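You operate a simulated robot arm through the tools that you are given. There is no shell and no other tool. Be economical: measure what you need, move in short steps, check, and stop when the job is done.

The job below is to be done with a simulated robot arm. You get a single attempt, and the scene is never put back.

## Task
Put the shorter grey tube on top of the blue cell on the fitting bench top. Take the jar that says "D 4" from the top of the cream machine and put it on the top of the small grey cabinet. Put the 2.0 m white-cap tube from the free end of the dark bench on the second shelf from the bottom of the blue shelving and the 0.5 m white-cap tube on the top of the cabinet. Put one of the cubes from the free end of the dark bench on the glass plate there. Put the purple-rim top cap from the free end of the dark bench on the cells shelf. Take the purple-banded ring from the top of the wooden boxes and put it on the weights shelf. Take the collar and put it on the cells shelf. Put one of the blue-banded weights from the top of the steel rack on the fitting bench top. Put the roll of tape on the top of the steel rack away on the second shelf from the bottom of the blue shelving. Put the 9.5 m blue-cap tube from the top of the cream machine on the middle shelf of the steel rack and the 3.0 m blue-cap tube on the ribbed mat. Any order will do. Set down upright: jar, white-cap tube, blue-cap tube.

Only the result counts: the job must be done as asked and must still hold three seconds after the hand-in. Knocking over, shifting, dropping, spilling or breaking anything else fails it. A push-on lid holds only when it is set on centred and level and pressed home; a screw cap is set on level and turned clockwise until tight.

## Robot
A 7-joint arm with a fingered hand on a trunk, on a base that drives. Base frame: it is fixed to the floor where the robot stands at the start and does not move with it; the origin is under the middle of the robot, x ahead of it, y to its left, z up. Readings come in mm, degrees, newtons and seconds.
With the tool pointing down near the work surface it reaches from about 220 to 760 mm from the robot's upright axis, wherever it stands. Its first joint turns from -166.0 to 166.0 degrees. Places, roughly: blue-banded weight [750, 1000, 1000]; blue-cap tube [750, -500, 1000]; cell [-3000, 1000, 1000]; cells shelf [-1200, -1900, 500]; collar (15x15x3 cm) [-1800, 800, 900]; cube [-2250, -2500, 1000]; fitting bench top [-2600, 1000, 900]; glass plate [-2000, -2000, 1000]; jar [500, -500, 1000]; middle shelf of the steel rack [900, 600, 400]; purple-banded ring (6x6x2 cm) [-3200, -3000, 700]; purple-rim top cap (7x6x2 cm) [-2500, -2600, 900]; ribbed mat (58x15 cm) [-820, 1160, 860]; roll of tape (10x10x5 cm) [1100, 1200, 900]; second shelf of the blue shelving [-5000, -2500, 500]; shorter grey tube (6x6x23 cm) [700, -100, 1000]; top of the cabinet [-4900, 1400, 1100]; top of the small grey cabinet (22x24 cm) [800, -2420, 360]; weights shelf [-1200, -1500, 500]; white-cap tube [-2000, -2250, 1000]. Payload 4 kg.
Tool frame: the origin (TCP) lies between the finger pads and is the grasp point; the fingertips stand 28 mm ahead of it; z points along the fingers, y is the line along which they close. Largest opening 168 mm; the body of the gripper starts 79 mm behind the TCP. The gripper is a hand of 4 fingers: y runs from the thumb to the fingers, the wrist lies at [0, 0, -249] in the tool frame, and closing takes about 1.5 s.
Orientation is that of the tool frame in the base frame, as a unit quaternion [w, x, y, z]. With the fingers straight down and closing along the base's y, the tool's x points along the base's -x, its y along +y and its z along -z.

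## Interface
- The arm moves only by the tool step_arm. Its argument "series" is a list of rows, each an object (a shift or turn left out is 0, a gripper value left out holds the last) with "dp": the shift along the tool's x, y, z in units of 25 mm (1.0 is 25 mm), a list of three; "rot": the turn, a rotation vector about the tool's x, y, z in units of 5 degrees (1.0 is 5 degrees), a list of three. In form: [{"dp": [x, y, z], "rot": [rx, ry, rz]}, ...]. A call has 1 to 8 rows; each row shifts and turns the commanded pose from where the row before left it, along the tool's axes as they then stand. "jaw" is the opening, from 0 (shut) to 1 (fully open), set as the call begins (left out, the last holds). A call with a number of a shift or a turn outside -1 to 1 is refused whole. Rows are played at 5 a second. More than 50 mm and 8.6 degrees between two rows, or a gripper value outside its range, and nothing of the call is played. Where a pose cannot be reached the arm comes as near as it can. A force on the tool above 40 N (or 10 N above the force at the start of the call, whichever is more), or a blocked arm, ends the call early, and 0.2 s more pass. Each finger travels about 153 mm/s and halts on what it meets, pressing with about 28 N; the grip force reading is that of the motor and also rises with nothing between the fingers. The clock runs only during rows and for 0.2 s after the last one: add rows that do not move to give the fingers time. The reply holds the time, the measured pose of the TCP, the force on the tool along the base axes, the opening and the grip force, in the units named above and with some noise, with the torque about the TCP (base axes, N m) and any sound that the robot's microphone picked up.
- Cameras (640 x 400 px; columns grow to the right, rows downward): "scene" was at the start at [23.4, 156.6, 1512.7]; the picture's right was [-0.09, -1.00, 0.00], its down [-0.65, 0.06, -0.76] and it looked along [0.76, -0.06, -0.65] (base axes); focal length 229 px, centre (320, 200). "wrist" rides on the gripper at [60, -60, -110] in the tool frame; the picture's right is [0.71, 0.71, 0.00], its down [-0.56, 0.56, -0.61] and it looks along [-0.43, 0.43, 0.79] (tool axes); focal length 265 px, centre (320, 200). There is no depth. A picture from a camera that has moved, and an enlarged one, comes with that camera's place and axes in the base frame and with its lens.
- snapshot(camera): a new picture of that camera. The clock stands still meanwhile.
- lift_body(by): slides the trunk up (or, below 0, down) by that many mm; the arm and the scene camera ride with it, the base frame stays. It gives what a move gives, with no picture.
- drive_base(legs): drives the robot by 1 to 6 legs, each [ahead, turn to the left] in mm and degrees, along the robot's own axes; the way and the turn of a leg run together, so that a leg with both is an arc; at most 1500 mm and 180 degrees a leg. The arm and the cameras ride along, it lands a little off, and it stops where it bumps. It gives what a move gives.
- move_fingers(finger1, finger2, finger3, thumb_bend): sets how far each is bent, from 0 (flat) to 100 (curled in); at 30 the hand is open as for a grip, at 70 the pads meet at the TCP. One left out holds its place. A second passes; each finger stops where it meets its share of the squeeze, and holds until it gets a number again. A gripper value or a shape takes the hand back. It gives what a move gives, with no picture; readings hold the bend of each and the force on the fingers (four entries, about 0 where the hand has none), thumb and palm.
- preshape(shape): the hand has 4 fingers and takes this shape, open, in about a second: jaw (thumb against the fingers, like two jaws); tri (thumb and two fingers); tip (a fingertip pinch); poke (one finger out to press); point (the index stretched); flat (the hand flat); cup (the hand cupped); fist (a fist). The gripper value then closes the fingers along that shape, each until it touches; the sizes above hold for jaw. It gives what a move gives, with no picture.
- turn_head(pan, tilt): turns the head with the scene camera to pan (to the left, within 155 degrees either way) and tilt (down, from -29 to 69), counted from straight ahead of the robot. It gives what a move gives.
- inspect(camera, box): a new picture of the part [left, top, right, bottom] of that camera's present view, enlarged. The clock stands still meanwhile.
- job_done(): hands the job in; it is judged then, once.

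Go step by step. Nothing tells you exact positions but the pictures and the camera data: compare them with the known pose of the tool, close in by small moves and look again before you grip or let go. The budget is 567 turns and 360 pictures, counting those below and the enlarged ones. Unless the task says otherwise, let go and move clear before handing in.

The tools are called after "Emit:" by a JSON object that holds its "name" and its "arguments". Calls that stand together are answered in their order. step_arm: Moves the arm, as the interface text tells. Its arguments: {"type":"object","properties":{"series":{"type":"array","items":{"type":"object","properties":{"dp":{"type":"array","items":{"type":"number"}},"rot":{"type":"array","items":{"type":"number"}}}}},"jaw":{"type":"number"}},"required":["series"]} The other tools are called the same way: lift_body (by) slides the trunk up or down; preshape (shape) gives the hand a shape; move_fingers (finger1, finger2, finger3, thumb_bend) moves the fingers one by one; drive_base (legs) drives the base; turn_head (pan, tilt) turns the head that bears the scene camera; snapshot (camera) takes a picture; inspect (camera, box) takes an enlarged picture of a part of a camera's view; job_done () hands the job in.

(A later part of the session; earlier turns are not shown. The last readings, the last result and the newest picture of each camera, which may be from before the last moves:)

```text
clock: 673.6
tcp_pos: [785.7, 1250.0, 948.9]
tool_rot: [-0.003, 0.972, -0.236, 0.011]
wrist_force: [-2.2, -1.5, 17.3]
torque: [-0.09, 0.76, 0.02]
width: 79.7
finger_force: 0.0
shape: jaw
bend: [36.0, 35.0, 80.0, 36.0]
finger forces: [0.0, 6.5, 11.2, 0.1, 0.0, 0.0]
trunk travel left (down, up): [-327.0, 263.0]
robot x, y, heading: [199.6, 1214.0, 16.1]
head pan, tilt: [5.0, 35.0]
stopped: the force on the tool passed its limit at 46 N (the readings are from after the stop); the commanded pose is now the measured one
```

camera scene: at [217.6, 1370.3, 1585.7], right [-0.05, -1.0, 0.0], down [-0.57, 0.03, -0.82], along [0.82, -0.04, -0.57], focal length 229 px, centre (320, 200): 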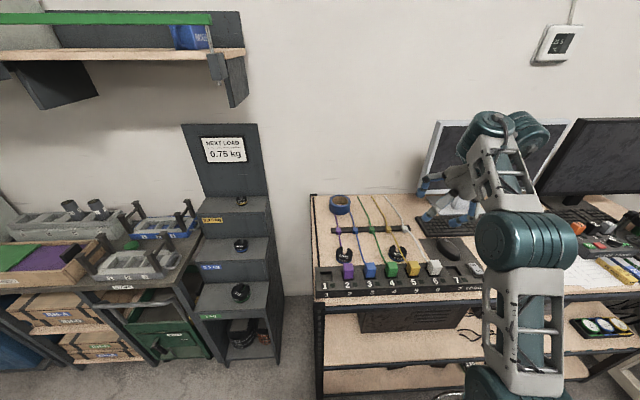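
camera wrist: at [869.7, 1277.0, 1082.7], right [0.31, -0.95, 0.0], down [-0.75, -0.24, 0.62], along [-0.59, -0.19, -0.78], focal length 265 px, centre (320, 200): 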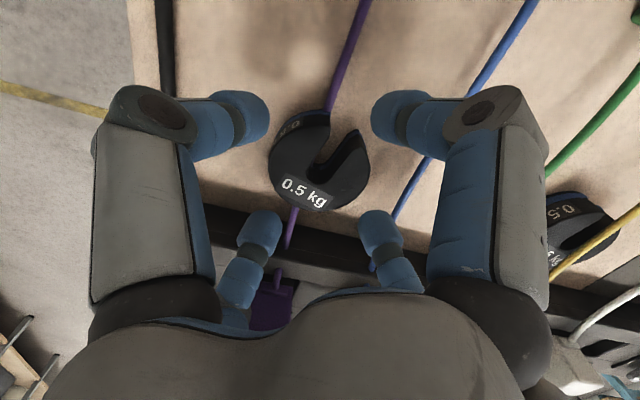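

Emit:
{"name": "lift_body", "arguments": {"by": 27}}

Emit:
{"name": "step_arm", "arguments": {"series": [{"rot": [-0.15, -0.2, 0.9]}, {"rot": [0, 0, 0.9]}, {"rot": [0, 0, 0.9]}, {"rot": [0, 0, 0.9]}, {}], "jaw": 0.46}}

Emit:
{"name": "snapshot", "arguments": {"camera": "wrist"}}

Emit:
{"name": "inspect", "arguments": {"camera": "scene", "box": [290, 130, 470, 260]}}

```text
clock: 674.3
tcp_pos: [787.1, 1249.9, 973.4]
tool_rot: [-0.002, 0.972, -0.236, 0.008]
wrist_force: [0.3, -0.8, -0.5]
torque: [0.0, -0.02, 0.0]
width: 79.6
finger_force: 0.1
shape: jaw
bend: [36.0, 36.0, 36.0, 36.0]
finger forces: [0.0, 0.1, 0.0, 0.1, 0.0, 0.0]
trunk travel left (down, up): [-354.0, 236.0]
robot x, y, heading: [200.0, 1209.7, 16.1]
head pan, tilt: [5.0, 35.0]
```

```text
clock: 675.5
tcp_pos: [787.6, 1249.2, 974.2]
tool_rot: [0.002, 0.923, -0.386, -0.001]
wrist_force: [-0.6, -0.4, 0.8]
torque: [-0.03, -0.03, -0.01]
width: 77.7
finger_force: 0.0
shape: jaw
bend: [36.0, 36.0, 36.0, 36.0]
finger forces: [0.0, 0.0, 0.1, 0.0, 0.0, 0.0]
trunk travel left (down, up): [-354.0, 236.0]
robot x, y, heading: [197.5, 1215.5, 15.8]
head pan, tilt: [5.0, 35.0]
```

```text
108 pictures are left
camera wrist: at [872.0, 1249.9, 1083.5], right [-0.01, -1.0, 0.0], down [-0.79, 0.01, 0.62], along [-0.62, 0.0, -0.79], focal length 265 px, centre (320, 200)
```

wrist: 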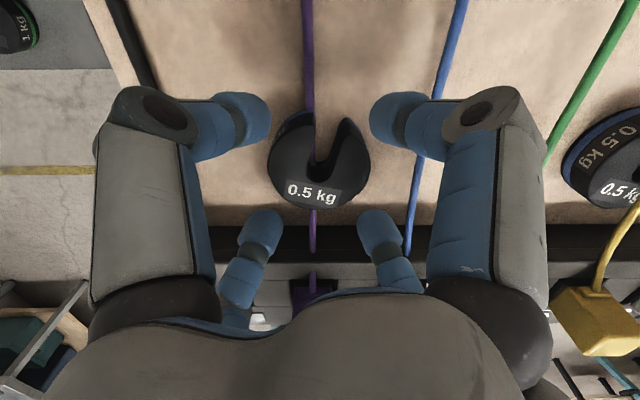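

```text
3.08 times, centred on (380, 195) of scene
camera zoom: at [179.8, 1386.5, 1350.1], right [0.36, -0.93, 0.0], down [-0.54, -0.21, -0.82], along [0.76, 0.29, -0.57], focal length 704 px, centre (135, 215)
```

zoom: 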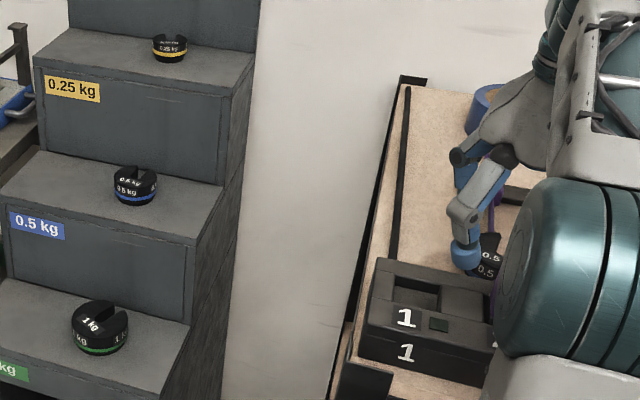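

Emit:
{"name": "step_arm", "arguments": {"series": [{"dp": [0.1, -0.1, 0]}, {}, {}], "jaw": 0.43}}

Emit:
{"name": "lift_body", "arguments": {"by": -20}}

Emit:
{"name": "lift_body", "arguments": {"by": -8}}

Emit:
{"name": "snapshot", "arguments": {"camera": "wrist"}}

```text
clock: 676.3
tcp_pos: [791.4, 1250.0, 973.8]
tool_rot: [0.001, 0.923, -0.385, -0.001]
wrist_force: [0.5, -0.2, -0.5]
torque: [-0.02, 0.0, -0.03]
width: 72.9
finger_force: 0.0
shape: jaw
bend: [38.0, 38.0, 38.0, 38.0]
finger forces: [0.0, 0.0, 0.0, 0.1, 0.0, 0.0]
trunk travel left (down, up): [-354.0, 236.0]
robot x, y, heading: [204.2, 1211.0, 16.1]
head pan, tilt: [5.0, 35.0]
```

```text
clock: 677.0
tcp_pos: [791.0, 1249.9, 953.3]
tool_rot: [0.001, 0.923, -0.385, -0.001]
wrist_force: [-0.1, -0.2, 0.3]
torque: [0.02, -0.01, 0.02]
width: 72.8
finger_force: 0.1
shape: jaw
bend: [38.0, 38.0, 38.0, 38.0]
finger forces: [0.1, 0.0, 0.0, 0.0, 0.0, 0.0]
trunk travel left (down, up): [-334.0, 256.0]
robot x, y, heading: [202.2, 1212.1, 15.8]
head pan, tilt: [5.0, 35.0]
```

```text
clock: 677.6
tcp_pos: [790.0, 1249.5, 949.1]
tool_rot: [0.0, 0.923, -0.385, 0.003]
wrist_force: [6.3, 0.6, 29.6]
torque: [0.19, 0.05, -0.08]
width: 74.1
finger_force: 0.0
shape: jaw
bend: [37.0, 80.0, 80.0, 37.0]
finger forces: [3.5, 7.8, 9.6, 0.0, 8.1, 0.0]
trunk travel left (down, up): [-326.0, 264.0]
robot x, y, heading: [197.6, 1216.1, 16.0]
head pan, tilt: [5.0, 35.0]
```

```text
106 pictures are left
camera wrist: at [874.0, 1250.0, 1059.1], right [-0.01, -1.0, 0.0], down [-0.79, 0.01, 0.61], along [-0.61, 0.0, -0.79], focal length 265 px, centre (320, 200)
```

wrist: 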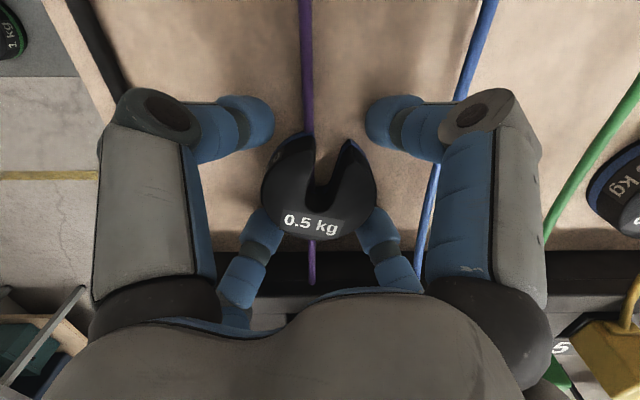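

All four fingertips touch the bench top itself here (z ≈ 921). I rise 3 mm and close on the weight.

Emit:
{"name": "lift_body", "arguments": {"by": 3}}

Emit:
{"name": "step_arm", "arguments": {"series": [{}, {}, {}, {}, {}], "jaw": 0}}

Emit:
{"name": "lift_body", "arguments": {"by": 40}}

Emit:
{"name": "snapshot", "arguments": {"camera": "wrist"}}

```text
clock: 678.1
tcp_pos: [790.2, 1249.9, 949.1]
tool_rot: [0.002, 0.923, -0.385, -0.002]
wrist_force: [-0.1, 2.0, 7.7]
torque: [0.29, -0.03, -0.02]
width: 60.5
finger_force: 27.9
shape: jaw
bend: [81.0, 80.0, 80.0, 43.0]
finger forces: [23.9, 25.4, 28.4, 0.0, 27.3, 0.0]
trunk travel left (down, up): [-329.0, 261.0]
robot x, y, heading: [204.1, 1213.5, 16.4]
head pan, tilt: [5.0, 35.0]
```

```text
clock: 679.3
tcp_pos: [789.1, 1250.2, 948.9]
tool_rot: [0.001, 0.923, -0.385, -0.001]
wrist_force: [-0.1, -0.2, 0.6]
torque: [0.04, -0.03, 0.01]
width: 59.6
finger_force: 27.8
shape: jaw
bend: [81.0, 80.0, 80.0, 43.0]
finger forces: [24.0, 25.4, 26.4, 0.0, 24.2, 0.0]
trunk travel left (down, up): [-329.0, 261.0]
robot x, y, heading: [201.0, 1211.6, 16.2]
head pan, tilt: [5.0, 35.0]
```

```text
clock: 680.1
tcp_pos: [790.9, 1250.6, 989.1]
tool_rot: [0.002, 0.923, -0.386, 0.0]
wrist_force: [0.7, 0.0, -5.1]
torque: [0.01, -0.01, 0.02]
width: 59.7
finger_force: 28.2
shape: jaw
bend: [81.0, 80.0, 80.0, 43.0]
finger forces: [24.1, 25.2, 25.9, 0.0, 23.0, 0.0]
trunk travel left (down, up): [-369.0, 221.0]
robot x, y, heading: [199.3, 1213.8, 16.3]
head pan, tilt: [5.0, 35.0]
```

```text
105 pictures are left
camera wrist: at [875.8, 1250.1, 1097.9], right [-0.01, -1.0, 0.0], down [-0.79, 0.01, 0.62], along [-0.62, 0.0, -0.79], focal length 265 px, centre (320, 200)
```

wrist: 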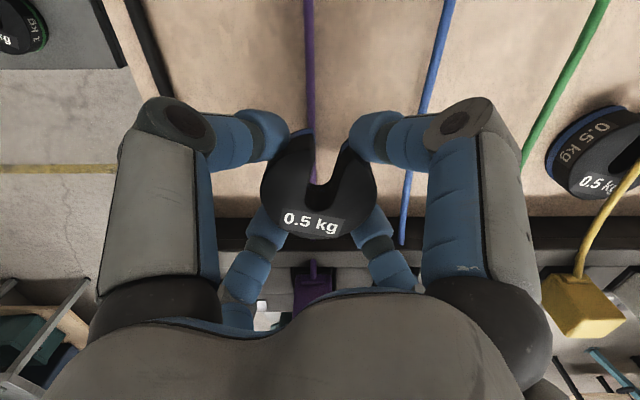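

Weight lifted (5 N). I'll set it on the free far end of the fitting bench, so I drive there the way I went first.

Emit:
{"name": "lift_body", "arguments": {"by": 110}}

Emit:
{"name": "drive_base", "arguments": {"legs": [[-500, 0], [0, -106], [1120, 0], [0, -90], [1500, 0], [1500, 0]]}}

Emit:
{"name": "drive_base", "arguments": {"legs": [[400, 0]]}}

```text
clock: 681.5
tcp_pos: [791.8, 1250.1, 1098.6]
tool_rot: [0.003, 0.923, -0.385, 0.0]
wrist_force: [0.1, 0.3, -5.1]
torque: [-0.02, -0.05, 0.02]
width: 59.4
finger_force: 27.9
shape: jaw
bend: [81.0, 80.0, 80.0, 43.0]
finger forces: [24.1, 25.3, 25.8, 0.0, 23.0, 0.1]
trunk travel left (down, up): [-479.0, 111.0]
robot x, y, heading: [202.4, 1215.4, 16.2]
head pan, tilt: [5.0, 35.0]
```

```text
clock: 683.3
tcp_pos: [643.8, 1237.4, 1097.9]
tool_rot: [0.001, 0.933, -0.36, -0.003]
wrist_force: [2.2, -3.6, -6.3]
torque: [0.2, 0.1, -0.03]
width: 58.0
finger_force: 27.5
shape: jaw
bend: [80.0, 80.0, 80.0, 44.0]
finger forces: [24.8, 24.8, 26.6, 0.0, 24.1, 0.0]
trunk travel left (down, up): [-479.0, 111.0]
robot x, y, heading: [51.9, 1181.3, 30.2]
head pan, tilt: [5.0, 35.0]
stopped in leg 1: the robot was blocked; the commanded pose is now the measured one
```

```text
clock: 685.2
tcp_pos: [865.9, 1375.6, 1097.2]
tool_rot: [0.003, 0.932, -0.363, -0.003]
wrist_force: [0.4, 0.2, -5.5]
torque: [-0.03, -0.04, -0.01]
width: 57.9
finger_force: 28.4
shape: jaw
bend: [80.0, 80.0, 80.0, 44.0]
finger forces: [24.5, 25.0, 26.9, 0.0, 24.0, 0.0]
trunk travel left (down, up): [-479.0, 111.0]
robot x, y, heading: [274.3, 1325.4, 29.6]
head pan, tilt: [5.0, 35.0]
stopped in leg 1: the robot was blocked; the commanded pose is now the measured one
```

The base bumped while backing, and then my queued leg drove it forward into something. I stop and look around carefully.

Emit:
{"name": "turn_head", "arguments": {"pan": -110, "tilt": 50}}

Emit:
{"name": "snapshot", "arguments": {"camera": "scene"}}

Emit:
{"name": "turn_head", "arguments": {"pan": 5, "tilt": 50}}

Emit:
{"name": "snapshot", "arguments": {"camera": "scene"}}

```text
clock: 687.2
tcp_pos: [865.0, 1376.7, 1097.2]
tool_rot: [0.003, 0.932, -0.363, -0.003]
wrist_force: [0.6, -0.1, -4.5]
torque: [-0.01, 0.01, 0.0]
width: 58.3
finger_force: 27.4
shape: jaw
bend: [80.0, 80.0, 80.0, 44.0]
finger forces: [24.4, 25.0, 26.8, 0.0, 24.1, 0.0]
trunk travel left (down, up): [-479.0, 111.0]
robot x, y, heading: [273.8, 1321.4, 29.1]
head pan, tilt: [-110.0, 50.0]
```

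```text
104 pictures are left
camera scene: at [154.4, 1360.5, 1453.4], right [-0.99, -0.16, 0.0], down [-0.12, 0.76, -0.64], along [0.1, -0.63, -0.77], focal length 229 px, centre (320, 200)
```

scene: 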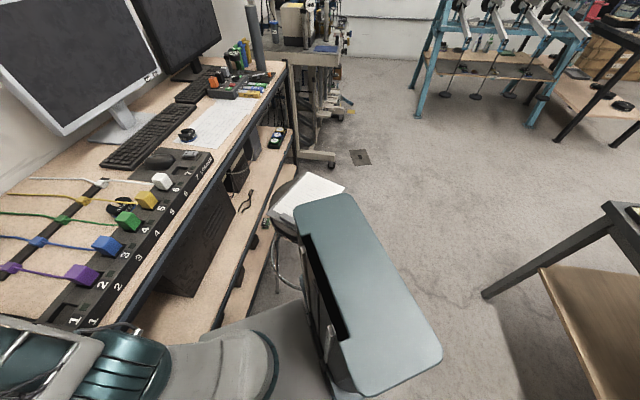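

```text
clock: 689.1
tcp_pos: [865.7, 1377.1, 1096.9]
tool_rot: [0.002, 0.932, -0.364, -0.002]
wrist_force: [0.4, -0.3, -5.0]
torque: [0.02, -0.04, -0.02]
width: 57.9
finger_force: 28.1
shape: jaw
bend: [80.0, 80.0, 80.0, 44.0]
finger forces: [24.5, 25.0, 27.0, 0.1, 24.1, 0.1]
trunk travel left (down, up): [-479.0, 111.0]
robot x, y, heading: [274.9, 1325.1, 29.1]
head pan, tilt: [5.0, 50.0]
```

```text
103 pictures are left
camera scene: at [205.5, 1479.8, 1453.4], right [0.56, -0.83, 0.0], down [-0.63, -0.43, -0.64], along [0.53, 0.36, -0.77], focal length 229 px, centre (320, 200)
```

scene: 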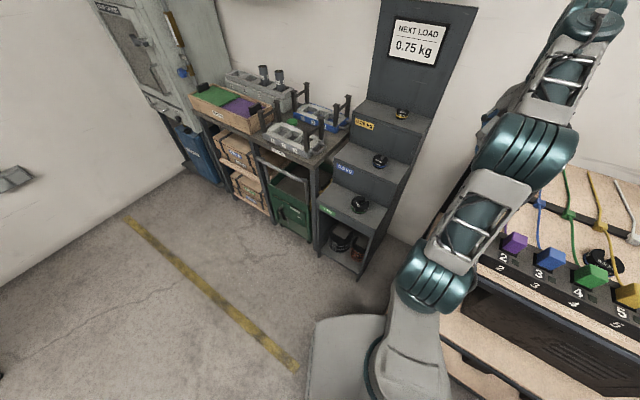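

The stool with its clipboard still stands; it seems I only touched a leg. I leave by backing in an arc away from it.

Emit:
{"name": "drive_base", "arguments": {"legs": [[-160, -39]]}}

Emit:
{"name": "drive_base", "arguments": {"legs": [[-420, 0]]}}

Emit:
{"name": "turn_head", "arguments": {"pan": -30, "tilt": 45}}

Emit:
{"name": "snapshot", "arguments": {"camera": "scene"}}

```text
clock: 691.4
tcp_pos: [611.6, 963.0, 1097.1]
tool_rot: [0.003, 0.756, -0.655, -0.002]
wrist_force: [-0.7, -0.7, -3.9]
torque: [-0.02, 0.0, -0.01]
width: 57.8
finger_force: 28.0
shape: jaw
bend: [80.0, 80.0, 80.0, 44.0]
finger forces: [24.4, 24.4, 26.1, 0.0, 24.1, 0.1]
trunk travel left (down, up): [-479.0, 111.0]
robot x, y, heading: [119.6, 1293.3, -9.8]
head pan, tilt: [5.0, 50.0]
```

```text
clock: 693.9
tcp_pos: [203.9, 1035.2, 1097.1]
tool_rot: [0.002, 0.757, -0.654, -0.003]
wrist_force: [-0.5, 0.1, -4.5]
torque: [0.0, -0.03, -0.03]
width: 58.1
finger_force: 27.8
shape: jaw
bend: [80.0, 80.0, 80.0, 44.0]
finger forces: [24.5, 24.5, 26.2, 0.0, 24.1, 0.0]
trunk travel left (down, up): [-479.0, 111.0]
robot x, y, heading: [-290.8, 1367.5, -9.9]
head pan, tilt: [5.0, 50.0]
```

```text
clock: 694.9
tcp_pos: [203.4, 1035.3, 1097.8]
tool_rot: [0.002, 0.757, -0.653, -0.004]
wrist_force: [0.8, 0.0, -4.9]
torque: [-0.04, 0.0, -0.02]
width: 57.9
finger_force: 27.9
shape: jaw
bend: [80.0, 80.0, 80.0, 44.0]
finger forces: [24.4, 24.5, 26.2, 0.0, 24.1, 0.0]
trunk travel left (down, up): [-479.0, 111.0]
robot x, y, heading: [-289.5, 1369.0, -9.8]
head pan, tilt: [-30.0, 45.0]
```

```text
102 pictures are left
camera scene: at [-258.5, 1486.3, 1460.3], right [-0.64, -0.77, 0.0], down [-0.54, 0.45, -0.71], along [0.54, -0.45, -0.71], focal length 229 px, centre (320, 200)
```

scene: 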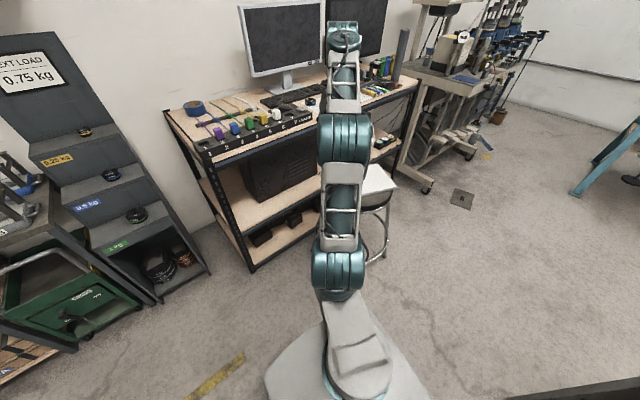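

The stool and clipboard look in place. I continue to the fitting bench's far end.

Emit:
{"name": "drive_base", "arguments": {"legs": [[0, -80], [1400, 0], [0, -90], [1500, 0], [1500, 0], [430, 0]]}}

```text
clock: 725.5
tcp_pos: [-4284.1, 122.2, 1097.1]
tool_rot: [0.002, 0.573, 0.82, 0.003]
wrist_force: [0.2, -0.3, -5.4]
torque: [0.01, 0.01, 0.01]
width: 57.5
finger_force: 28.3
shape: jaw
bend: [80.0, 80.0, 80.0, 44.0]
finger forces: [24.2, 23.8, 24.5, 0.0, 24.2, 0.0]
trunk travel left (down, up): [-479.0, 111.0]
robot x, y, heading: [-3735.1, -99.3, -178.1]
head pan, tilt: [-30.0, 45.0]
```

Emit:
{"name": "drive_base", "arguments": {"legs": [[0, -91.9], [830, 0]]}}

Emit:
{"name": "turn_head", "arguments": {"pan": -60, "tilt": 45}}

Emit:
{"name": "snapshot", "arguments": {"camera": "scene"}}

```text
clock: 733.7
tcp_pos: [-3514.8, 1265.3, 1096.5]
tool_rot: [0.004, 0.986, 0.168, 0.0]
wrist_force: [-0.1, -0.2, -5.0]
torque: [0.0, -0.03, -0.02]
width: 57.8
finger_force: 27.5
shape: jaw
bend: [80.0, 80.0, 80.0, 44.0]
finger forces: [24.2, 23.6, 24.2, 0.0, 24.2, 0.0]
trunk travel left (down, up): [-479.0, 111.0]
robot x, y, heading: [-3746.3, 721.3, 91.4]
head pan, tilt: [-30.0, 45.0]
```

```text
clock: 734.7
tcp_pos: [-3515.0, 1266.1, 1097.0]
tool_rot: [0.004, 0.986, 0.167, 0.0]
wrist_force: [0.6, 0.2, -4.8]
torque: [0.03, 0.02, 0.02]
width: 57.4
finger_force: 27.7
shape: jaw
bend: [80.0, 80.0, 80.0, 44.0]
finger forces: [24.1, 23.5, 24.1, 0.0, 24.3, 0.0]
trunk travel left (down, up): [-479.0, 111.0]
robot x, y, heading: [-3749.0, 718.4, 91.0]
head pan, tilt: [-60.0, 45.0]
```

```text
101 pictures are left
camera scene: at [-3839.3, 699.6, 1460.3], right [0.52, -0.85, 0.0], down [-0.6, -0.37, -0.71], along [0.6, 0.37, -0.71], focal length 229 px, centre (320, 200)
```

scene: 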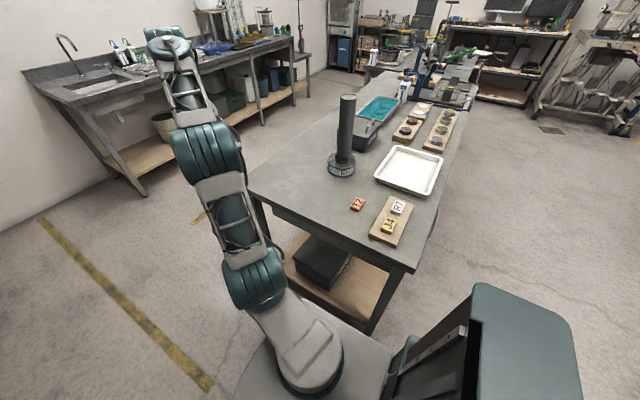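

Emit:
{"name": "step_arm", "arguments": {"series": [{"dp": [0.855, 0.965, 0]}, {"dp": [0.855, 0.965, 0]}, {"dp": [0.855, 0.965, 0]}, {"dp": [0.855, 0.965, 0]}, {"dp": [0.855, 0.965, 0]}, {"dp": [0.855, 0.965, 0]}, {"dp": [0.855, 0.965, 0]}, {"dp": [0.855, 0.965, 0]}]}}

Emit:
{"name": "lift_body", "arguments": {"by": -150}}

Emit:
{"name": "snapshot", "arguments": {"camera": "wrist"}}

```text
clock: 736.5
tcp_pos: [-3286.2, 1137.1, 1097.8]
tool_rot: [0.003, 0.986, 0.167, -0.001]
wrist_force: [1.1, 0.3, -5.8]
torque: [0.05, 0.01, 0.0]
width: 57.6
finger_force: 28.0
shape: jaw
bend: [80.0, 80.0, 80.0, 44.0]
finger forces: [24.2, 23.6, 24.2, 0.1, 24.2, 0.0]
trunk travel left (down, up): [-479.0, 111.0]
robot x, y, heading: [-3745.3, 717.9, 91.2]
head pan, tilt: [-60.0, 45.0]
```

```text
clock: 738.2
tcp_pos: [-3289.2, 1139.7, 947.6]
tool_rot: [0.004, 0.986, 0.168, 0.0]
wrist_force: [0.4, 0.0, -5.2]
torque: [0.03, -0.01, 0.0]
width: 57.2
finger_force: 28.0
shape: jaw
bend: [80.0, 80.0, 80.0, 44.0]
finger forces: [24.2, 23.5, 24.3, 0.0, 24.3, 0.0]
trunk travel left (down, up): [-329.0, 261.0]
robot x, y, heading: [-3745.0, 720.4, 91.1]
head pan, tilt: [-60.0, 45.0]
```

```text
100 pictures are left
camera wrist: at [-3252.9, 1218.3, 1057.5], right [0.9, -0.43, 0.0], down [-0.34, -0.71, 0.62], along [-0.27, -0.56, -0.79], focal length 265 px, centre (320, 200)
```

wrist: 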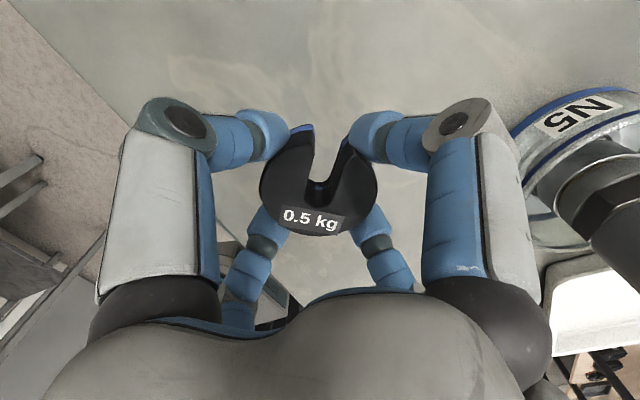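

Emit:
{"name": "lift_body", "arguments": {"by": -38}}

Emit:
{"name": "lift_body", "arguments": {"by": -6}}

Emit:
{"name": "lift_body", "arguments": {"by": -4}}

Emit:
{"name": "lift_body", "arguments": {"by": -4}}

```text
clock: 739.0
tcp_pos: [-3289.3, 1140.1, 911.1]
tool_rot: [0.004, 0.986, 0.167, 0.0]
wrist_force: [0.3, -1.1, -4.9]
torque: [0.01, 0.0, 0.0]
width: 57.7
finger_force: 27.7
shape: jaw
bend: [80.0, 80.0, 80.0, 44.0]
finger forces: [24.1, 23.5, 24.3, 0.0, 24.3, 0.1]
trunk travel left (down, up): [-291.0, 299.0]
robot x, y, heading: [-3746.7, 720.8, 91.3]
head pan, tilt: [-60.0, 45.0]
```

```text
clock: 739.6
tcp_pos: [-3287.8, 1140.3, 904.0]
tool_rot: [0.004, 0.986, 0.168, 0.0]
wrist_force: [0.3, 0.2, -5.0]
torque: [0.03, 0.02, 0.02]
width: 57.8
finger_force: 28.3
shape: jaw
bend: [80.0, 80.0, 80.0, 44.0]
finger forces: [24.1, 23.4, 24.3, 0.0, 24.4, 0.1]
trunk travel left (down, up): [-285.0, 305.0]
robot x, y, heading: [-3746.3, 716.8, 91.3]
head pan, tilt: [-60.0, 45.0]
```

```text
clock: 740.1
tcp_pos: [-3287.7, 1139.5, 899.2]
tool_rot: [0.004, 0.986, 0.167, -0.001]
wrist_force: [0.9, 0.9, -4.3]
torque: [-0.01, 0.0, 0.0]
width: 57.6
finger_force: 28.1
shape: jaw
bend: [80.0, 80.0, 80.0, 44.0]
finger forces: [24.3, 23.4, 24.3, 0.0, 24.2, 0.0]
trunk travel left (down, up): [-281.0, 309.0]
robot x, y, heading: [-3744.9, 718.8, 91.0]
head pan, tilt: [-60.0, 45.0]
```

```text
clock: 740.7
tcp_pos: [-3289.1, 1139.9, 896.8]
tool_rot: [0.003, 0.986, 0.168, -0.001]
wrist_force: [-0.4, 0.0, -4.3]
torque: [0.03, 0.01, 0.02]
width: 57.6
finger_force: 28.1
shape: jaw
bend: [80.0, 80.0, 80.0, 44.0]
finger forces: [24.2, 23.6, 24.3, 0.1, 24.4, 0.0]
trunk travel left (down, up): [-277.0, 313.0]
robot x, y, heading: [-3748.5, 718.7, 91.2]
head pan, tilt: [-60.0, 45.0]
```

Emit:
{"name": "lift_body", "arguments": {"by": -4}}

Emit:
{"name": "lift_body", "arguments": {"by": -3}}

Emit:
{"name": "lift_body", "arguments": {"by": -3}}

Emit:
{"name": "lift_body", "arguments": {"by": -3}}

```text
clock: 741.2
tcp_pos: [-3288.9, 1140.8, 891.9]
tool_rot: [0.003, 0.986, 0.167, 0.0]
wrist_force: [0.8, 0.3, -5.0]
torque: [0.02, 0.0, 0.04]
width: 57.4
finger_force: 28.3
shape: jaw
bend: [80.0, 80.0, 80.0, 44.0]
finger forces: [24.3, 23.5, 24.3, 0.0, 24.4, 0.0]
trunk travel left (down, up): [-273.0, 317.0]
robot x, y, heading: [-3746.6, 719.0, 91.1]
head pan, tilt: [-60.0, 45.0]
```

```text
clock: 741.7
tcp_pos: [-3289.8, 1140.4, 888.4]
tool_rot: [0.003, 0.986, 0.168, 0.0]
wrist_force: [-0.7, -0.3, -5.9]
torque: [0.02, 0.01, -0.02]
width: 57.4
finger_force: 27.9
shape: jaw
bend: [80.0, 80.0, 80.0, 44.0]
finger forces: [24.2, 23.5, 24.3, 0.0, 24.3, 0.1]
trunk travel left (down, up): [-270.0, 320.0]
robot x, y, heading: [-3745.5, 720.2, 91.5]
head pan, tilt: [-60.0, 45.0]
```

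```text
clock: 742.2
tcp_pos: [-3288.9, 1139.8, 888.3]
tool_rot: [0.003, 0.986, 0.168, 0.002]
wrist_force: [4.8, 3.1, 17.1]
torque: [0.38, 0.37, -0.16]
width: 57.9
finger_force: 27.7
shape: jaw
bend: [80.0, 80.0, 80.0, 44.0]
finger forces: [25.7, 24.1, 35.9, 0.1, 33.6, 0.0]
trunk travel left (down, up): [-267.0, 323.0]
robot x, y, heading: [-3746.1, 719.2, 91.0]
head pan, tilt: [-60.0, 45.0]
```

```text
clock: 742.7
tcp_pos: [-3288.5, 1139.5, 888.5]
tool_rot: [-0.001, 0.986, 0.168, 0.006]
wrist_force: [-1.4, -2.5, 11.1]
torque: [-0.11, 0.53, 0.11]
width: 58.0
finger_force: 27.5
shape: jaw
bend: [80.0, 80.0, 80.0, 43.0]
finger forces: [25.5, 25.8, 39.5, 0.0, 28.3, 0.0]
trunk travel left (down, up): [-265.0, 325.0]
robot x, y, heading: [-3748.5, 718.8, 91.1]
head pan, tilt: [-60.0, 45.0]
stopped: the force on the tool passed its limit at 44 N (the readings are from after the stop); the commanded pose is now the measured one
```

Contact. I release, rise and swing back.

Emit:
{"name": "lift_body", "arguments": {"by": 2}}

Emit:
{"name": "step_arm", "arguments": {"series": [{}, {}, {}, {}], "jaw": 0.5}}

Emit:
{"name": "lift_body", "arguments": {"by": 200}}

Emit:
{"name": "snapshot", "arguments": {"camera": "wrist"}}

```text
clock: 743.2
tcp_pos: [-3289.7, 1140.0, 888.7]
tool_rot: [0.0, 0.986, 0.167, 0.004]
wrist_force: [-1.8, -1.8, 1.1]
torque: [-0.03, 0.22, 0.07]
width: 57.9
finger_force: 28.3
shape: jaw
bend: [80.0, 80.0, 80.0, 43.0]
finger forces: [24.7, 24.9, 29.8, 0.0, 26.0, 0.0]
trunk travel left (down, up): [-267.0, 323.0]
robot x, y, heading: [-3744.5, 715.0, 91.1]
head pan, tilt: [-60.0, 45.0]
```

```text
clock: 744.2
tcp_pos: [-3287.7, 1141.5, 889.6]
tool_rot: [0.001, 0.986, 0.168, 0.005]
wrist_force: [2.1, 0.2, 3.7]
torque: [0.03, 0.12, -0.02]
width: 83.3
finger_force: 0.0
shape: jaw
bend: [34.0, 34.0, 35.0, 34.0]
finger forces: [0.0, 0.0, 2.6, 0.1, 0.8, 0.1]
trunk travel left (down, up): [-267.0, 323.0]
robot x, y, heading: [-3747.5, 718.7, 91.3]
head pan, tilt: [-60.0, 45.0]
```

```text
clock: 746.4
tcp_pos: [-3287.5, 1141.0, 1089.0]
tool_rot: [0.001, 0.986, 0.168, 0.005]
wrist_force: [0.7, 0.6, -0.2]
torque: [0.0, 0.01, 0.04]
width: 83.5
finger_force: 0.1
shape: jaw
bend: [34.0, 34.0, 34.0, 34.0]
finger forces: [0.1, 0.0, 0.0, 0.0, 0.0, 0.0]
trunk travel left (down, up): [-467.0, 123.0]
robot x, y, heading: [-3747.4, 720.3, 91.3]
head pan, tilt: [-60.0, 45.0]
```

```text
99 pictures are left
camera wrist: at [-3253.7, 1218.1, 1199.1], right [0.9, -0.43, 0.01], down [-0.35, -0.71, 0.61], along [-0.26, -0.55, -0.79], focal length 265 px, centre (320, 200)
```

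wrist: 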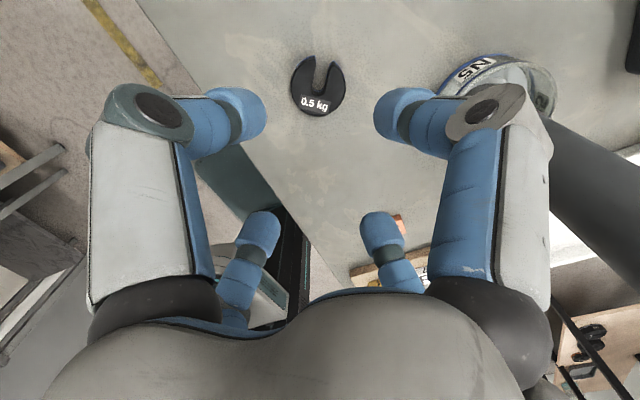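

The weight lies on the fitting bench. Next: the dark bench items from the aisle side. I bring the arm to the front and drive there.

Emit:
{"name": "step_arm", "arguments": {"series": [{"dp": [-0.8, -0.7, 0]}, {"dp": [-0.8, -0.7, 0]}, {"dp": [-0.8, -0.7, 0]}, {"dp": [-0.8, -0.7, 0]}, {"dp": [-0.8, -0.7, 0]}, {"dp": [-0.8, -0.7, 0]}, {"dp": [-0.8, -0.7, 0]}, {"dp": [-0.8, -0.7, 0]}]}}

Emit:
{"name": "step_arm", "arguments": {"series": [{"dp": [-0.8, -0.7, 0]}, {"dp": [-0.8, -0.7, 0]}, {"dp": [-0.8, -0.7, 0]}, {"dp": [-0.8, -0.7, 0]}, {"dp": [-0.8, -0.7, 0]}, {"dp": [-0.8, -0.7, 0]}, {"dp": [-0.8, -0.7, 0]}]}}

Emit:
{"name": "lift_body", "arguments": {"by": 120}}

Emit:
{"name": "drive_base", "arguments": {"legs": [[-850, 0]]}}

```text
clock: 748.2
tcp_pos: [-3485.9, 1222.2, 1087.4]
tool_rot: [0.002, 0.986, 0.167, 0.004]
wrist_force: [0.5, -0.9, -0.1]
torque: [0.0, 0.04, -0.04]
width: 83.8
finger_force: 0.1
shape: jaw
bend: [34.0, 34.0, 34.0, 34.0]
finger forces: [0.0, 0.0, 0.1, 0.0, 0.1, 0.0]
trunk travel left (down, up): [-467.0, 123.0]
robot x, y, heading: [-3744.1, 718.0, 91.3]
head pan, tilt: [-60.0, 45.0]
```

```text
clock: 749.8
tcp_pos: [-3659.5, 1289.8, 1086.2]
tool_rot: [0.001, 0.986, 0.167, 0.005]
wrist_force: [-0.5, 0.0, -0.6]
torque: [-0.04, 0.02, 0.01]
width: 83.6
finger_force: 0.1
shape: jaw
bend: [34.0, 34.0, 34.0, 34.0]
finger forces: [0.0, 0.1, 0.0, 0.0, 0.0, 0.1]
trunk travel left (down, up): [-467.0, 123.0]
robot x, y, heading: [-3750.8, 721.6, 91.1]
head pan, tilt: [-60.0, 45.0]
```

```text
clock: 751.3
tcp_pos: [-3658.8, 1290.4, 1205.2]
tool_rot: [0.002, 0.986, 0.167, 0.005]
wrist_force: [0.3, 0.2, -0.2]
torque: [0.03, 0.02, 0.02]
width: 83.6
finger_force: 0.0
shape: jaw
bend: [34.0, 34.0, 34.0, 34.0]
finger forces: [0.0, 0.0, 0.0, 0.0, 0.0, 0.1]
trunk travel left (down, up): [-587.0, 3.0]
robot x, y, heading: [-3747.4, 717.9, 91.2]
head pan, tilt: [-60.0, 45.0]
```

```text
clock: 755.7
tcp_pos: [-3643.5, 454.8, 1205.2]
tool_rot: [0.0, 0.984, 0.176, 0.004]
wrist_force: [-0.4, -0.2, 0.5]
torque: [-0.01, 0.01, -0.05]
width: 83.9
finger_force: 0.0
shape: jaw
bend: [34.0, 34.0, 34.0, 34.0]
finger forces: [0.0, 0.0, 0.1, 0.0, 0.0, 0.0]
trunk travel left (down, up): [-587.0, 3.0]
robot x, y, heading: [-3722.0, -119.5, 92.3]
head pan, tilt: [-60.0, 45.0]
```

Emit:
{"name": "drive_base", "arguments": {"legs": [[0, -162.3], [1500, 0], [920, 0], [0, 70]]}}

Emit:
{"name": "turn_head", "arguments": {"pan": -5, "tilt": 45}}

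Emit:
{"name": "snapshot", "arguments": {"camera": "scene"}}

Emit:
{"name": "snapshot", "arguments": {"camera": "wrist"}}

```text
clock: 777.5
tcp_pos: [-2251.0, -2484.1, 1204.9]
tool_rot: [0.004, 0.824, -0.567, 0.002]
wrist_force: [-0.4, -0.3, -0.4]
torque: [0.01, -0.01, -0.02]
width: 83.6
finger_force: 0.0
shape: jaw
bend: [34.0, 34.0, 34.0, 34.0]
finger forces: [0.0, 0.0, 0.1, 0.0, 0.0, 0.1]
trunk travel left (down, up): [-587.0, 3.0]
robot x, y, heading: [-2819.9, -2416.9, 2.8]
head pan, tilt: [-60.0, 45.0]
```

```text
clock: 778.7
tcp_pos: [-2250.7, -2483.0, 1206.5]
tool_rot: [0.004, 0.824, -0.567, 0.002]
wrist_force: [0.1, 0.1, -0.6]
torque: [0.03, 0.02, -0.01]
width: 83.9
finger_force: 0.1
shape: jaw
bend: [34.0, 34.0, 34.0, 34.0]
finger forces: [0.0, 0.0, 0.1, 0.0, 0.0, 0.1]
trunk travel left (down, up): [-587.0, 3.0]
robot x, y, heading: [-2823.8, -2414.1, 2.9]
head pan, tilt: [-5.0, 45.0]
```

```text
98 pictures are left
camera scene: at [-2810.3, -2255.5, 1568.2], right [-0.04, -1.0, 0.0], down [-0.71, 0.03, -0.71], along [0.71, -0.03, -0.71], focal length 229 px, centre (320, 200)
```

scene: 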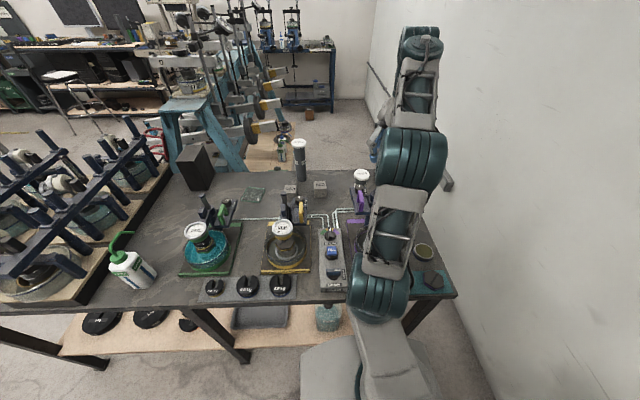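

```text
97 pictures are left
camera wrist: at [-2173.2, -2517.6, 1316.2], right [-0.41, -0.91, 0.01], down [-0.72, 0.33, 0.61], along [-0.56, 0.24, -0.79], focal length 265 px, centre (320, 200)
```

wrist: 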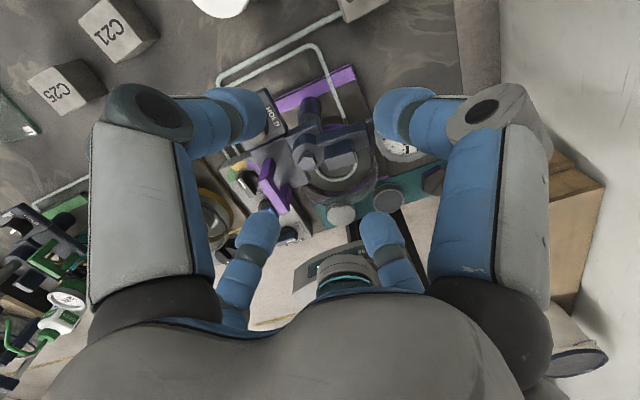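

Cubes C25 and C21 lie near (−2092, −2156) and (−2096, −2282), the plate near (−2110, −1995). I shift along the aisle to face C25 and the plate.

Emit:
{"name": "drive_base", "arguments": {"legs": [[-250, 0], [0, 87], [320, 0], [0, -90], [250, 0]]}}

Emit:
{"name": "step_arm", "arguments": {"series": [{"rot": [0.951, 0.309, 0]}, {"rot": [0.951, 0.309, 0]}, {"rot": [0.951, 0.309, 0]}, {"rot": [0.951, 0.309, 0]}], "jaw": 0.6}}

Emit:
{"name": "snapshot", "arguments": {"camera": "wrist"}}

```text
clock: 791.3
tcp_pos: [-2264.4, -2221.2, 1205.9]
tool_rot: [0.004, 0.803, -0.596, 0.003]
wrist_force: [0.2, 0.8, 1.2]
torque: [-0.02, -0.01, 0.04]
width: 83.8
finger_force: 0.1
shape: jaw
bend: [34.0, 34.0, 34.0, 34.0]
finger forces: [0.0, 0.0, 0.1, 0.0, 0.1, 0.0]
trunk travel left (down, up): [-587.0, 3.0]
robot x, y, heading: [-2833.3, -2109.3, -1.5]
head pan, tilt: [-5.0, 45.0]
```

```text
clock: 792.3
tcp_pos: [-2254.9, -2217.4, 1208.5]
tool_rot: [-0.084, 0.795, -0.589, 0.121]
wrist_force: [-1.0, 1.2, 0.2]
torque: [0.03, -0.03, -0.01]
width: 100.3
finger_force: 0.0
shape: jaw
bend: [30.0, 30.0, 30.0, 30.0]
finger forces: [0.0, 0.0, 0.0, 0.0, 0.0, 0.0]
out of reach, approached as far as the arm can: row 3, 4
trunk travel left (down, up): [-587.0, 3.0]
robot x, y, heading: [-2834.8, -2109.3, -1.2]
head pan, tilt: [-5.0, 45.0]
```

```text
96 pictures are left
camera wrist: at [-2216.9, -2256.6, 1336.1], right [-0.45, -0.88, -0.13], down [-0.84, 0.38, 0.38], along [-0.29, 0.28, -0.92], focal length 265 px, centre (320, 200)
```

wrist: 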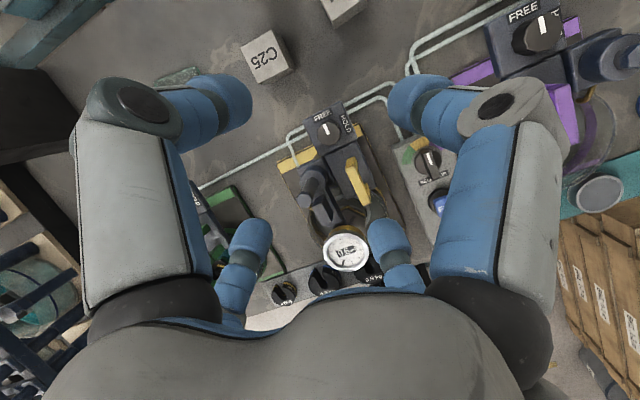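

Emit:
{"name": "lift_body", "arguments": {"by": -100}}

Emit:
{"name": "step_arm", "arguments": {"series": [{"dp": [-0.135, -0.88, 0.65]}, {"dp": [-0.135, -0.88, 0.65]}, {"dp": [-0.135, -0.88, 0.65]}, {"dp": [-0.135, -0.88, 0.65]}, {"dp": [-0.135, -0.88, 0.65]}, {"dp": [-0.135, -0.88, 0.65]}]}}

Emit:
{"name": "snapshot", "arguments": {"camera": "wrist"}}

```text
clock: 793.7
tcp_pos: [-2255.8, -2221.6, 1108.4]
tool_rot: [-0.083, 0.795, -0.589, 0.12]
wrist_force: [0.4, 0.2, 0.0]
torque: [-0.02, 0.03, -0.03]
width: 100.3
finger_force: 0.1
shape: jaw
bend: [30.0, 30.0, 30.0, 30.0]
finger forces: [0.0, 0.0, 0.0, 0.0, 0.0, 0.0]
trunk travel left (down, up): [-487.0, 103.0]
robot x, y, heading: [-2830.9, -2108.4, -1.1]
head pan, tilt: [-5.0, 45.0]
```

```text
clock: 795.1
tcp_pos: [-2111.7, -2167.2, 1049.6]
tool_rot: [-0.084, 0.794, -0.59, 0.12]
wrist_force: [0.1, 0.6, 0.4]
torque: [0.01, 0.03, -0.01]
width: 100.3
finger_force: 0.0
shape: jaw
bend: [30.0, 30.0, 30.0, 30.0]
finger forces: [0.0, 0.0, 0.0, 0.0, 0.1, 0.1]
trunk travel left (down, up): [-487.0, 103.0]
robot x, y, heading: [-2826.8, -2110.0, -1.3]
head pan, tilt: [-5.0, 45.0]
```

```text
95 pictures are left
camera wrist: at [-2071.6, -2204.0, 1176.9], right [-0.45, -0.88, -0.13], down [-0.84, 0.38, 0.38], along [-0.29, 0.28, -0.91], focal length 265 px, centre (320, 200)
```

wrist: 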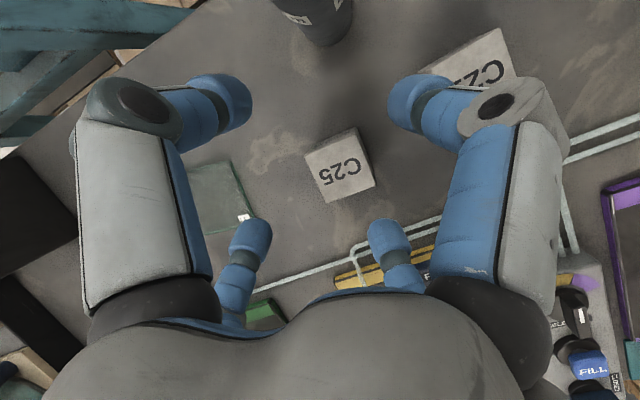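

I align the hand with C25's faces (turn 18°), centre it and lower.

Emit:
{"name": "step_arm", "arguments": {"series": [{"dp": [-0.24, 0.37, -0.13], "rot": [0, 0, 0.9]}, {"rot": [0, 0, 0.9]}, {"rot": [0, 0, 0.9]}, {"rot": [0, 0, 0.9]}]}}

Emit:
{"name": "lift_body", "arguments": {"by": -65}}

Emit:
{"name": "snapshot", "arguments": {"camera": "wrist"}}

```text
clock: 796.1
tcp_pos: [-2123.6, -2159.8, 1049.3]
tool_rot: [0.101, -0.692, 0.707, -0.105]
wrist_force: [-0.3, 0.0, 0.1]
torque: [0.01, -0.04, 0.0]
width: 100.1
finger_force: 0.1
shape: jaw
bend: [30.0, 30.0, 30.0, 30.0]
finger forces: [0.0, 0.0, 0.0, 0.0, 0.0, 0.0]
trunk travel left (down, up): [-487.0, 103.0]
robot x, y, heading: [-2832.1, -2109.8, -1.4]
head pan, tilt: [-5.0, 45.0]
```

```text
clock: 797.1
tcp_pos: [-2122.5, -2161.3, 985.3]
tool_rot: [0.102, -0.692, 0.707, -0.106]
wrist_force: [-0.2, 0.4, -0.4]
torque: [-0.03, -0.02, -0.02]
width: 100.3
finger_force: 0.0
shape: jaw
bend: [30.0, 30.0, 30.0, 30.0]
finger forces: [0.0, 0.1, 0.0, 0.0, 0.1, 0.1]
trunk travel left (down, up): [-422.0, 168.0]
robot x, y, heading: [-2834.7, -2111.0, -1.2]
head pan, tilt: [-5.0, 45.0]
```

```text
94 pictures are left
camera wrist: at [-2099.4, -2220.7, 1107.7], right [-0.69, -0.69, -0.2], down [-0.7, 0.57, 0.42], along [-0.18, 0.44, -0.88], focal length 265 px, centre (320, 200)
```

wrist: 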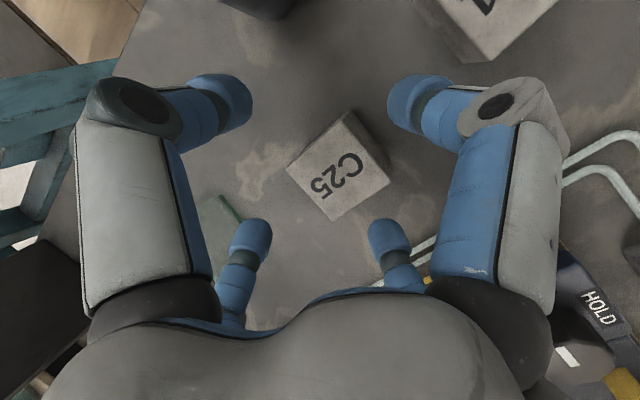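

Emit:
{"name": "step_arm", "arguments": {"series": [{"dp": [0.05, 0.23, -0.07]}, {}]}}

Emit:
{"name": "lift_body", "arguments": {"by": -44}}

Emit:
{"name": "snapshot", "arguments": {"camera": "wrist"}}

```text
clock: 797.7
tcp_pos: [-2128.3, -2161.5, 985.0]
tool_rot: [0.101, -0.692, 0.707, -0.106]
wrist_force: [0.3, -0.8, 0.9]
torque: [-0.04, -0.01, -0.03]
width: 100.4
finger_force: 0.0
shape: jaw
bend: [30.0, 30.0, 30.0, 30.0]
finger forces: [0.1, 0.0, 0.0, 0.0, 0.0, 0.0]
trunk travel left (down, up): [-422.0, 168.0]
robot x, y, heading: [-2831.3, -2107.8, -1.3]
head pan, tilt: [-5.0, 45.0]
```

```text
clock: 798.6
tcp_pos: [-2138.9, -2167.5, 952.6]
tool_rot: [0.109, -0.691, 0.707, -0.109]
wrist_force: [1.2, 0.0, -0.1]
torque: [0.02, 0.03, 0.0]
width: 100.3
finger_force: 0.0
shape: jaw
bend: [30.0, 30.0, 30.0, 30.0]
finger forces: [0.0, 0.0, 0.0, 0.1, 0.0, 0.0]
trunk travel left (down, up): [-378.0, 212.0]
robot x, y, heading: [-2832.5, -2109.4, -1.4]
head pan, tilt: [-5.0, 45.0]
```

```text
93 pictures are left
camera wrist: at [-2117.9, -2229.4, 1074.8], right [-0.69, -0.69, -0.22], down [-0.71, 0.57, 0.42], along [-0.16, 0.44, -0.88], focal length 265 px, centre (320, 200)
```

wrist: 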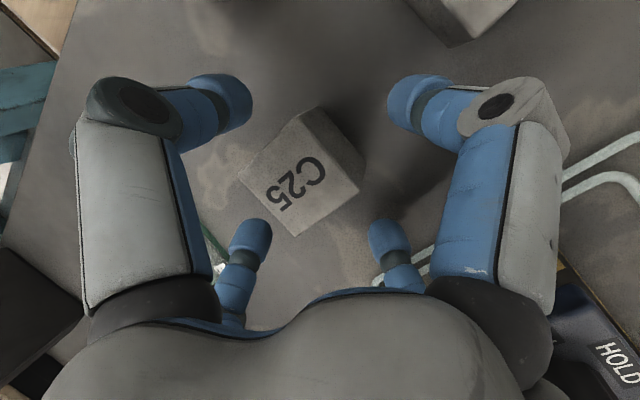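

The arm got displaced while lowering — the forearm is touching something. I raise back up and look.

Emit:
{"name": "lift_body", "arguments": {"by": 44}}

Emit:
{"name": "snapshot", "arguments": {"camera": "scene"}}

```text
clock: 799.5
tcp_pos: [-2128.6, -2162.1, 984.8]
tool_rot: [0.101, -0.692, 0.707, -0.105]
wrist_force: [-0.2, 0.2, -0.5]
torque: [0.0, -0.01, 0.01]
width: 100.3
finger_force: 0.1
shape: jaw
bend: [30.0, 30.0, 30.0, 30.0]
finger forces: [0.0, 0.0, 0.0, 0.1, 0.1, 0.1]
trunk travel left (down, up): [-422.0, 168.0]
robot x, y, heading: [-2829.9, -2106.4, -1.1]
head pan, tilt: [-5.0, 45.0]
```

```text
92 pictures are left
camera scene: at [-2807.2, -1953.3, 1403.0], right [-0.11, -0.99, 0.0], down [-0.7, 0.08, -0.71], along [0.7, -0.08, -0.71], focal length 229 px, centre (320, 200)
```

scene: 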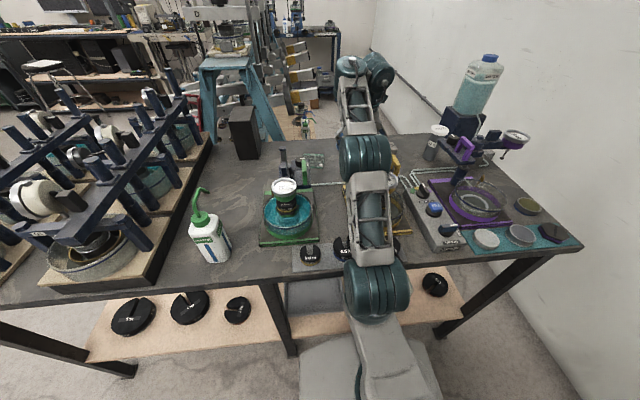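

Upper arm was low over the bench edge. I raise the trunk fully and lower with the arm instead.

Emit:
{"name": "lift_body", "arguments": {"by": 165}}

Emit:
{"name": "step_arm", "arguments": {"series": [{"dp": [0, 0.288, 0.957]}, {"dp": [0, 0.288, 0.957]}, {"dp": [0, 0.288, 0.957]}, {"dp": [0, 0.288, 0.957]}, {"dp": [0, 0.288, 0.957]}, {"dp": [0, 0.288, 0.957]}, {"dp": [0, 0.288, 0.957]}]}}

Emit:
{"name": "snapshot", "arguments": {"camera": "scene"}}

```text
clock: 801.3
tcp_pos: [-2128.3, -2162.3, 1149.0]
tool_rot: [0.101, -0.692, 0.707, -0.106]
wrist_force: [0.3, -1.0, 1.3]
torque: [-0.01, 0.01, -0.01]
width: 100.7
finger_force: 0.1
shape: jaw
bend: [30.0, 30.0, 30.0, 30.0]
finger forces: [0.1, 0.1, 0.0, 0.0, 0.1, 0.1]
trunk travel left (down, up): [-587.0, 3.0]
robot x, y, heading: [-2827.6, -2110.3, -1.3]
head pan, tilt: [-5.0, 45.0]
```

```text
clock: 802.9
tcp_pos: [-2128.6, -2162.6, 1007.9]
tool_rot: [0.096, -0.694, 0.707, -0.101]
wrist_force: [0.8, -0.4, -0.3]
torque: [0.02, 0.0, -0.03]
width: 100.7
finger_force: 0.0
shape: jaw
bend: [30.0, 30.0, 30.0, 30.0]
finger forces: [0.1, 0.0, 0.0, 0.0, 0.0, 0.0]
out of reach, approached as far as the arm can: row 6, 7
trunk travel left (down, up): [-587.0, 3.0]
robot x, y, heading: [-2831.7, -2110.7, -1.3]
head pan, tilt: [-5.0, 45.0]
```

```text
91 pictures are left
camera scene: at [-2807.0, -1953.4, 1568.2], right [-0.11, -0.99, 0.0], down [-0.7, 0.08, -0.71], along [0.7, -0.08, -0.71], focal length 229 px, centre (320, 200)
```

scene: 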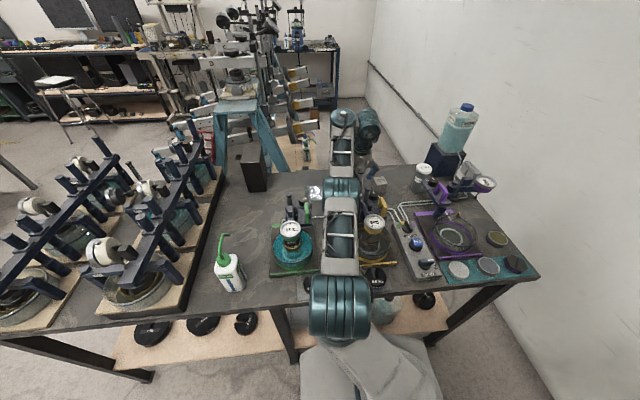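

Emit:
{"name": "lift_body", "arguments": {"by": -66}}

Emit:
{"name": "snapshot", "arguments": {"camera": "wrist"}}

```text
clock: 804.0
tcp_pos: [-2129.5, -2162.2, 944.4]
tool_rot: [0.098, -0.693, 0.707, -0.101]
wrist_force: [-1.6, -0.1, 11.8]
torque: [0.04, 0.73, 0.01]
width: 99.9
finger_force: 0.1
shape: jaw
bend: [30.0, 29.0, 30.0, 30.0]
finger forces: [0.1, 11.6, 0.1, 0.0, 0.0, 0.0]
trunk travel left (down, up): [-521.0, 69.0]
robot x, y, heading: [-2827.6, -2113.4, -0.8]
head pan, tilt: [-5.0, 45.0]
```

```text
90 pictures are left
camera wrist: at [-2104.0, -2222.8, 1066.7], right [-0.69, -0.69, -0.2], down [-0.7, 0.57, 0.43], along [-0.19, 0.44, -0.88], focal length 265 px, centre (320, 200)
```

wrist: 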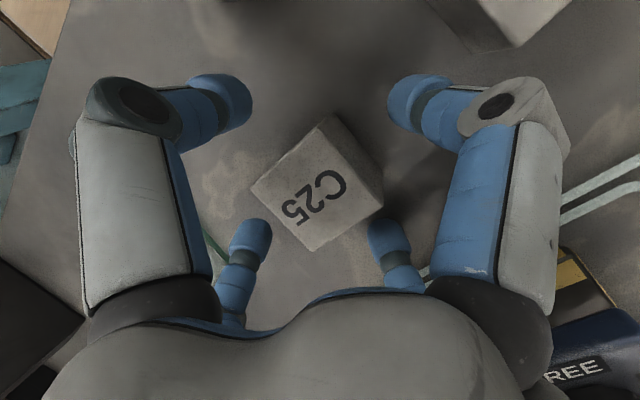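

Emit:
{"name": "lift_body", "arguments": {"by": 5}}

Emit:
{"name": "step_arm", "arguments": {"series": [{}, {}, {}, {}, {}], "jaw": 0}}

Emit:
{"name": "lift_body", "arguments": {"by": 60}}

Emit:
{"name": "snapshot", "arguments": {"camera": "wrist"}}

```text
clock: 804.5
tcp_pos: [-2128.1, -2162.6, 947.2]
tool_rot: [0.097, -0.693, 0.707, -0.1]
wrist_force: [-0.2, -0.8, 0.2]
torque: [0.0, -0.02, -0.03]
width: 100.5
finger_force: 0.0
shape: jaw
bend: [30.0, 30.0, 30.0, 30.0]
finger forces: [0.0, 0.0, 0.1, 0.0, 0.0, 0.0]
trunk travel left (down, up): [-526.0, 64.0]
robot x, y, heading: [-2827.0, -2110.1, -1.0]
head pan, tilt: [-5.0, 45.0]
```

```text
clock: 805.7
tcp_pos: [-2127.7, -2163.1, 947.0]
tool_rot: [0.096, -0.694, 0.707, -0.101]
wrist_force: [-1.1, -0.3, 0.5]
torque: [0.01, 0.08, 0.0]
width: 45.1
finger_force: 28.5
shape: jaw
bend: [78.0, 79.0, 78.0, 49.0]
finger forces: [25.6, 24.2, 25.3, 0.0, 24.3, 0.0]
trunk travel left (down, up): [-526.0, 64.0]
robot x, y, heading: [-2828.5, -2108.6, -1.0]
head pan, tilt: [-5.0, 45.0]
```

```text
clock: 806.7
tcp_pos: [-2128.2, -2162.5, 1007.3]
tool_rot: [0.096, -0.693, 0.707, -0.101]
wrist_force: [-0.2, -0.3, -2.9]
torque: [0.03, 0.05, -0.01]
width: 44.7
finger_force: 28.1
shape: jaw
bend: [78.0, 78.0, 78.0, 49.0]
finger forces: [25.6, 23.6, 25.3, 0.0, 24.3, 0.0]
trunk travel left (down, up): [-586.0, 4.0]
robot x, y, heading: [-2828.8, -2110.0, -0.9]
head pan, tilt: [-5.0, 45.0]
```

```text
89 pictures are left
camera wrist: at [-2102.6, -2222.8, 1129.5], right [-0.69, -0.69, -0.19], down [-0.69, 0.57, 0.44], along [-0.19, 0.44, -0.88], focal length 265 px, centre (320, 200)
```

wrist: 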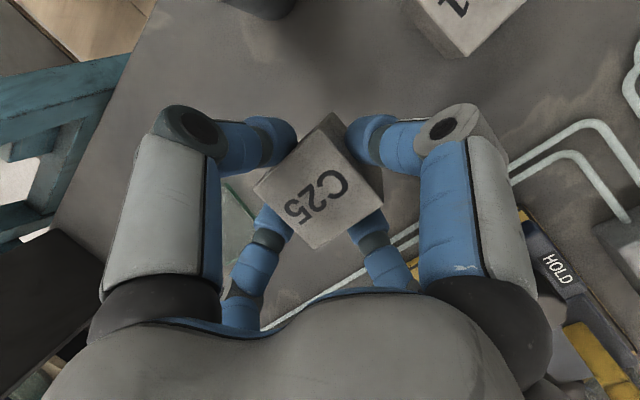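

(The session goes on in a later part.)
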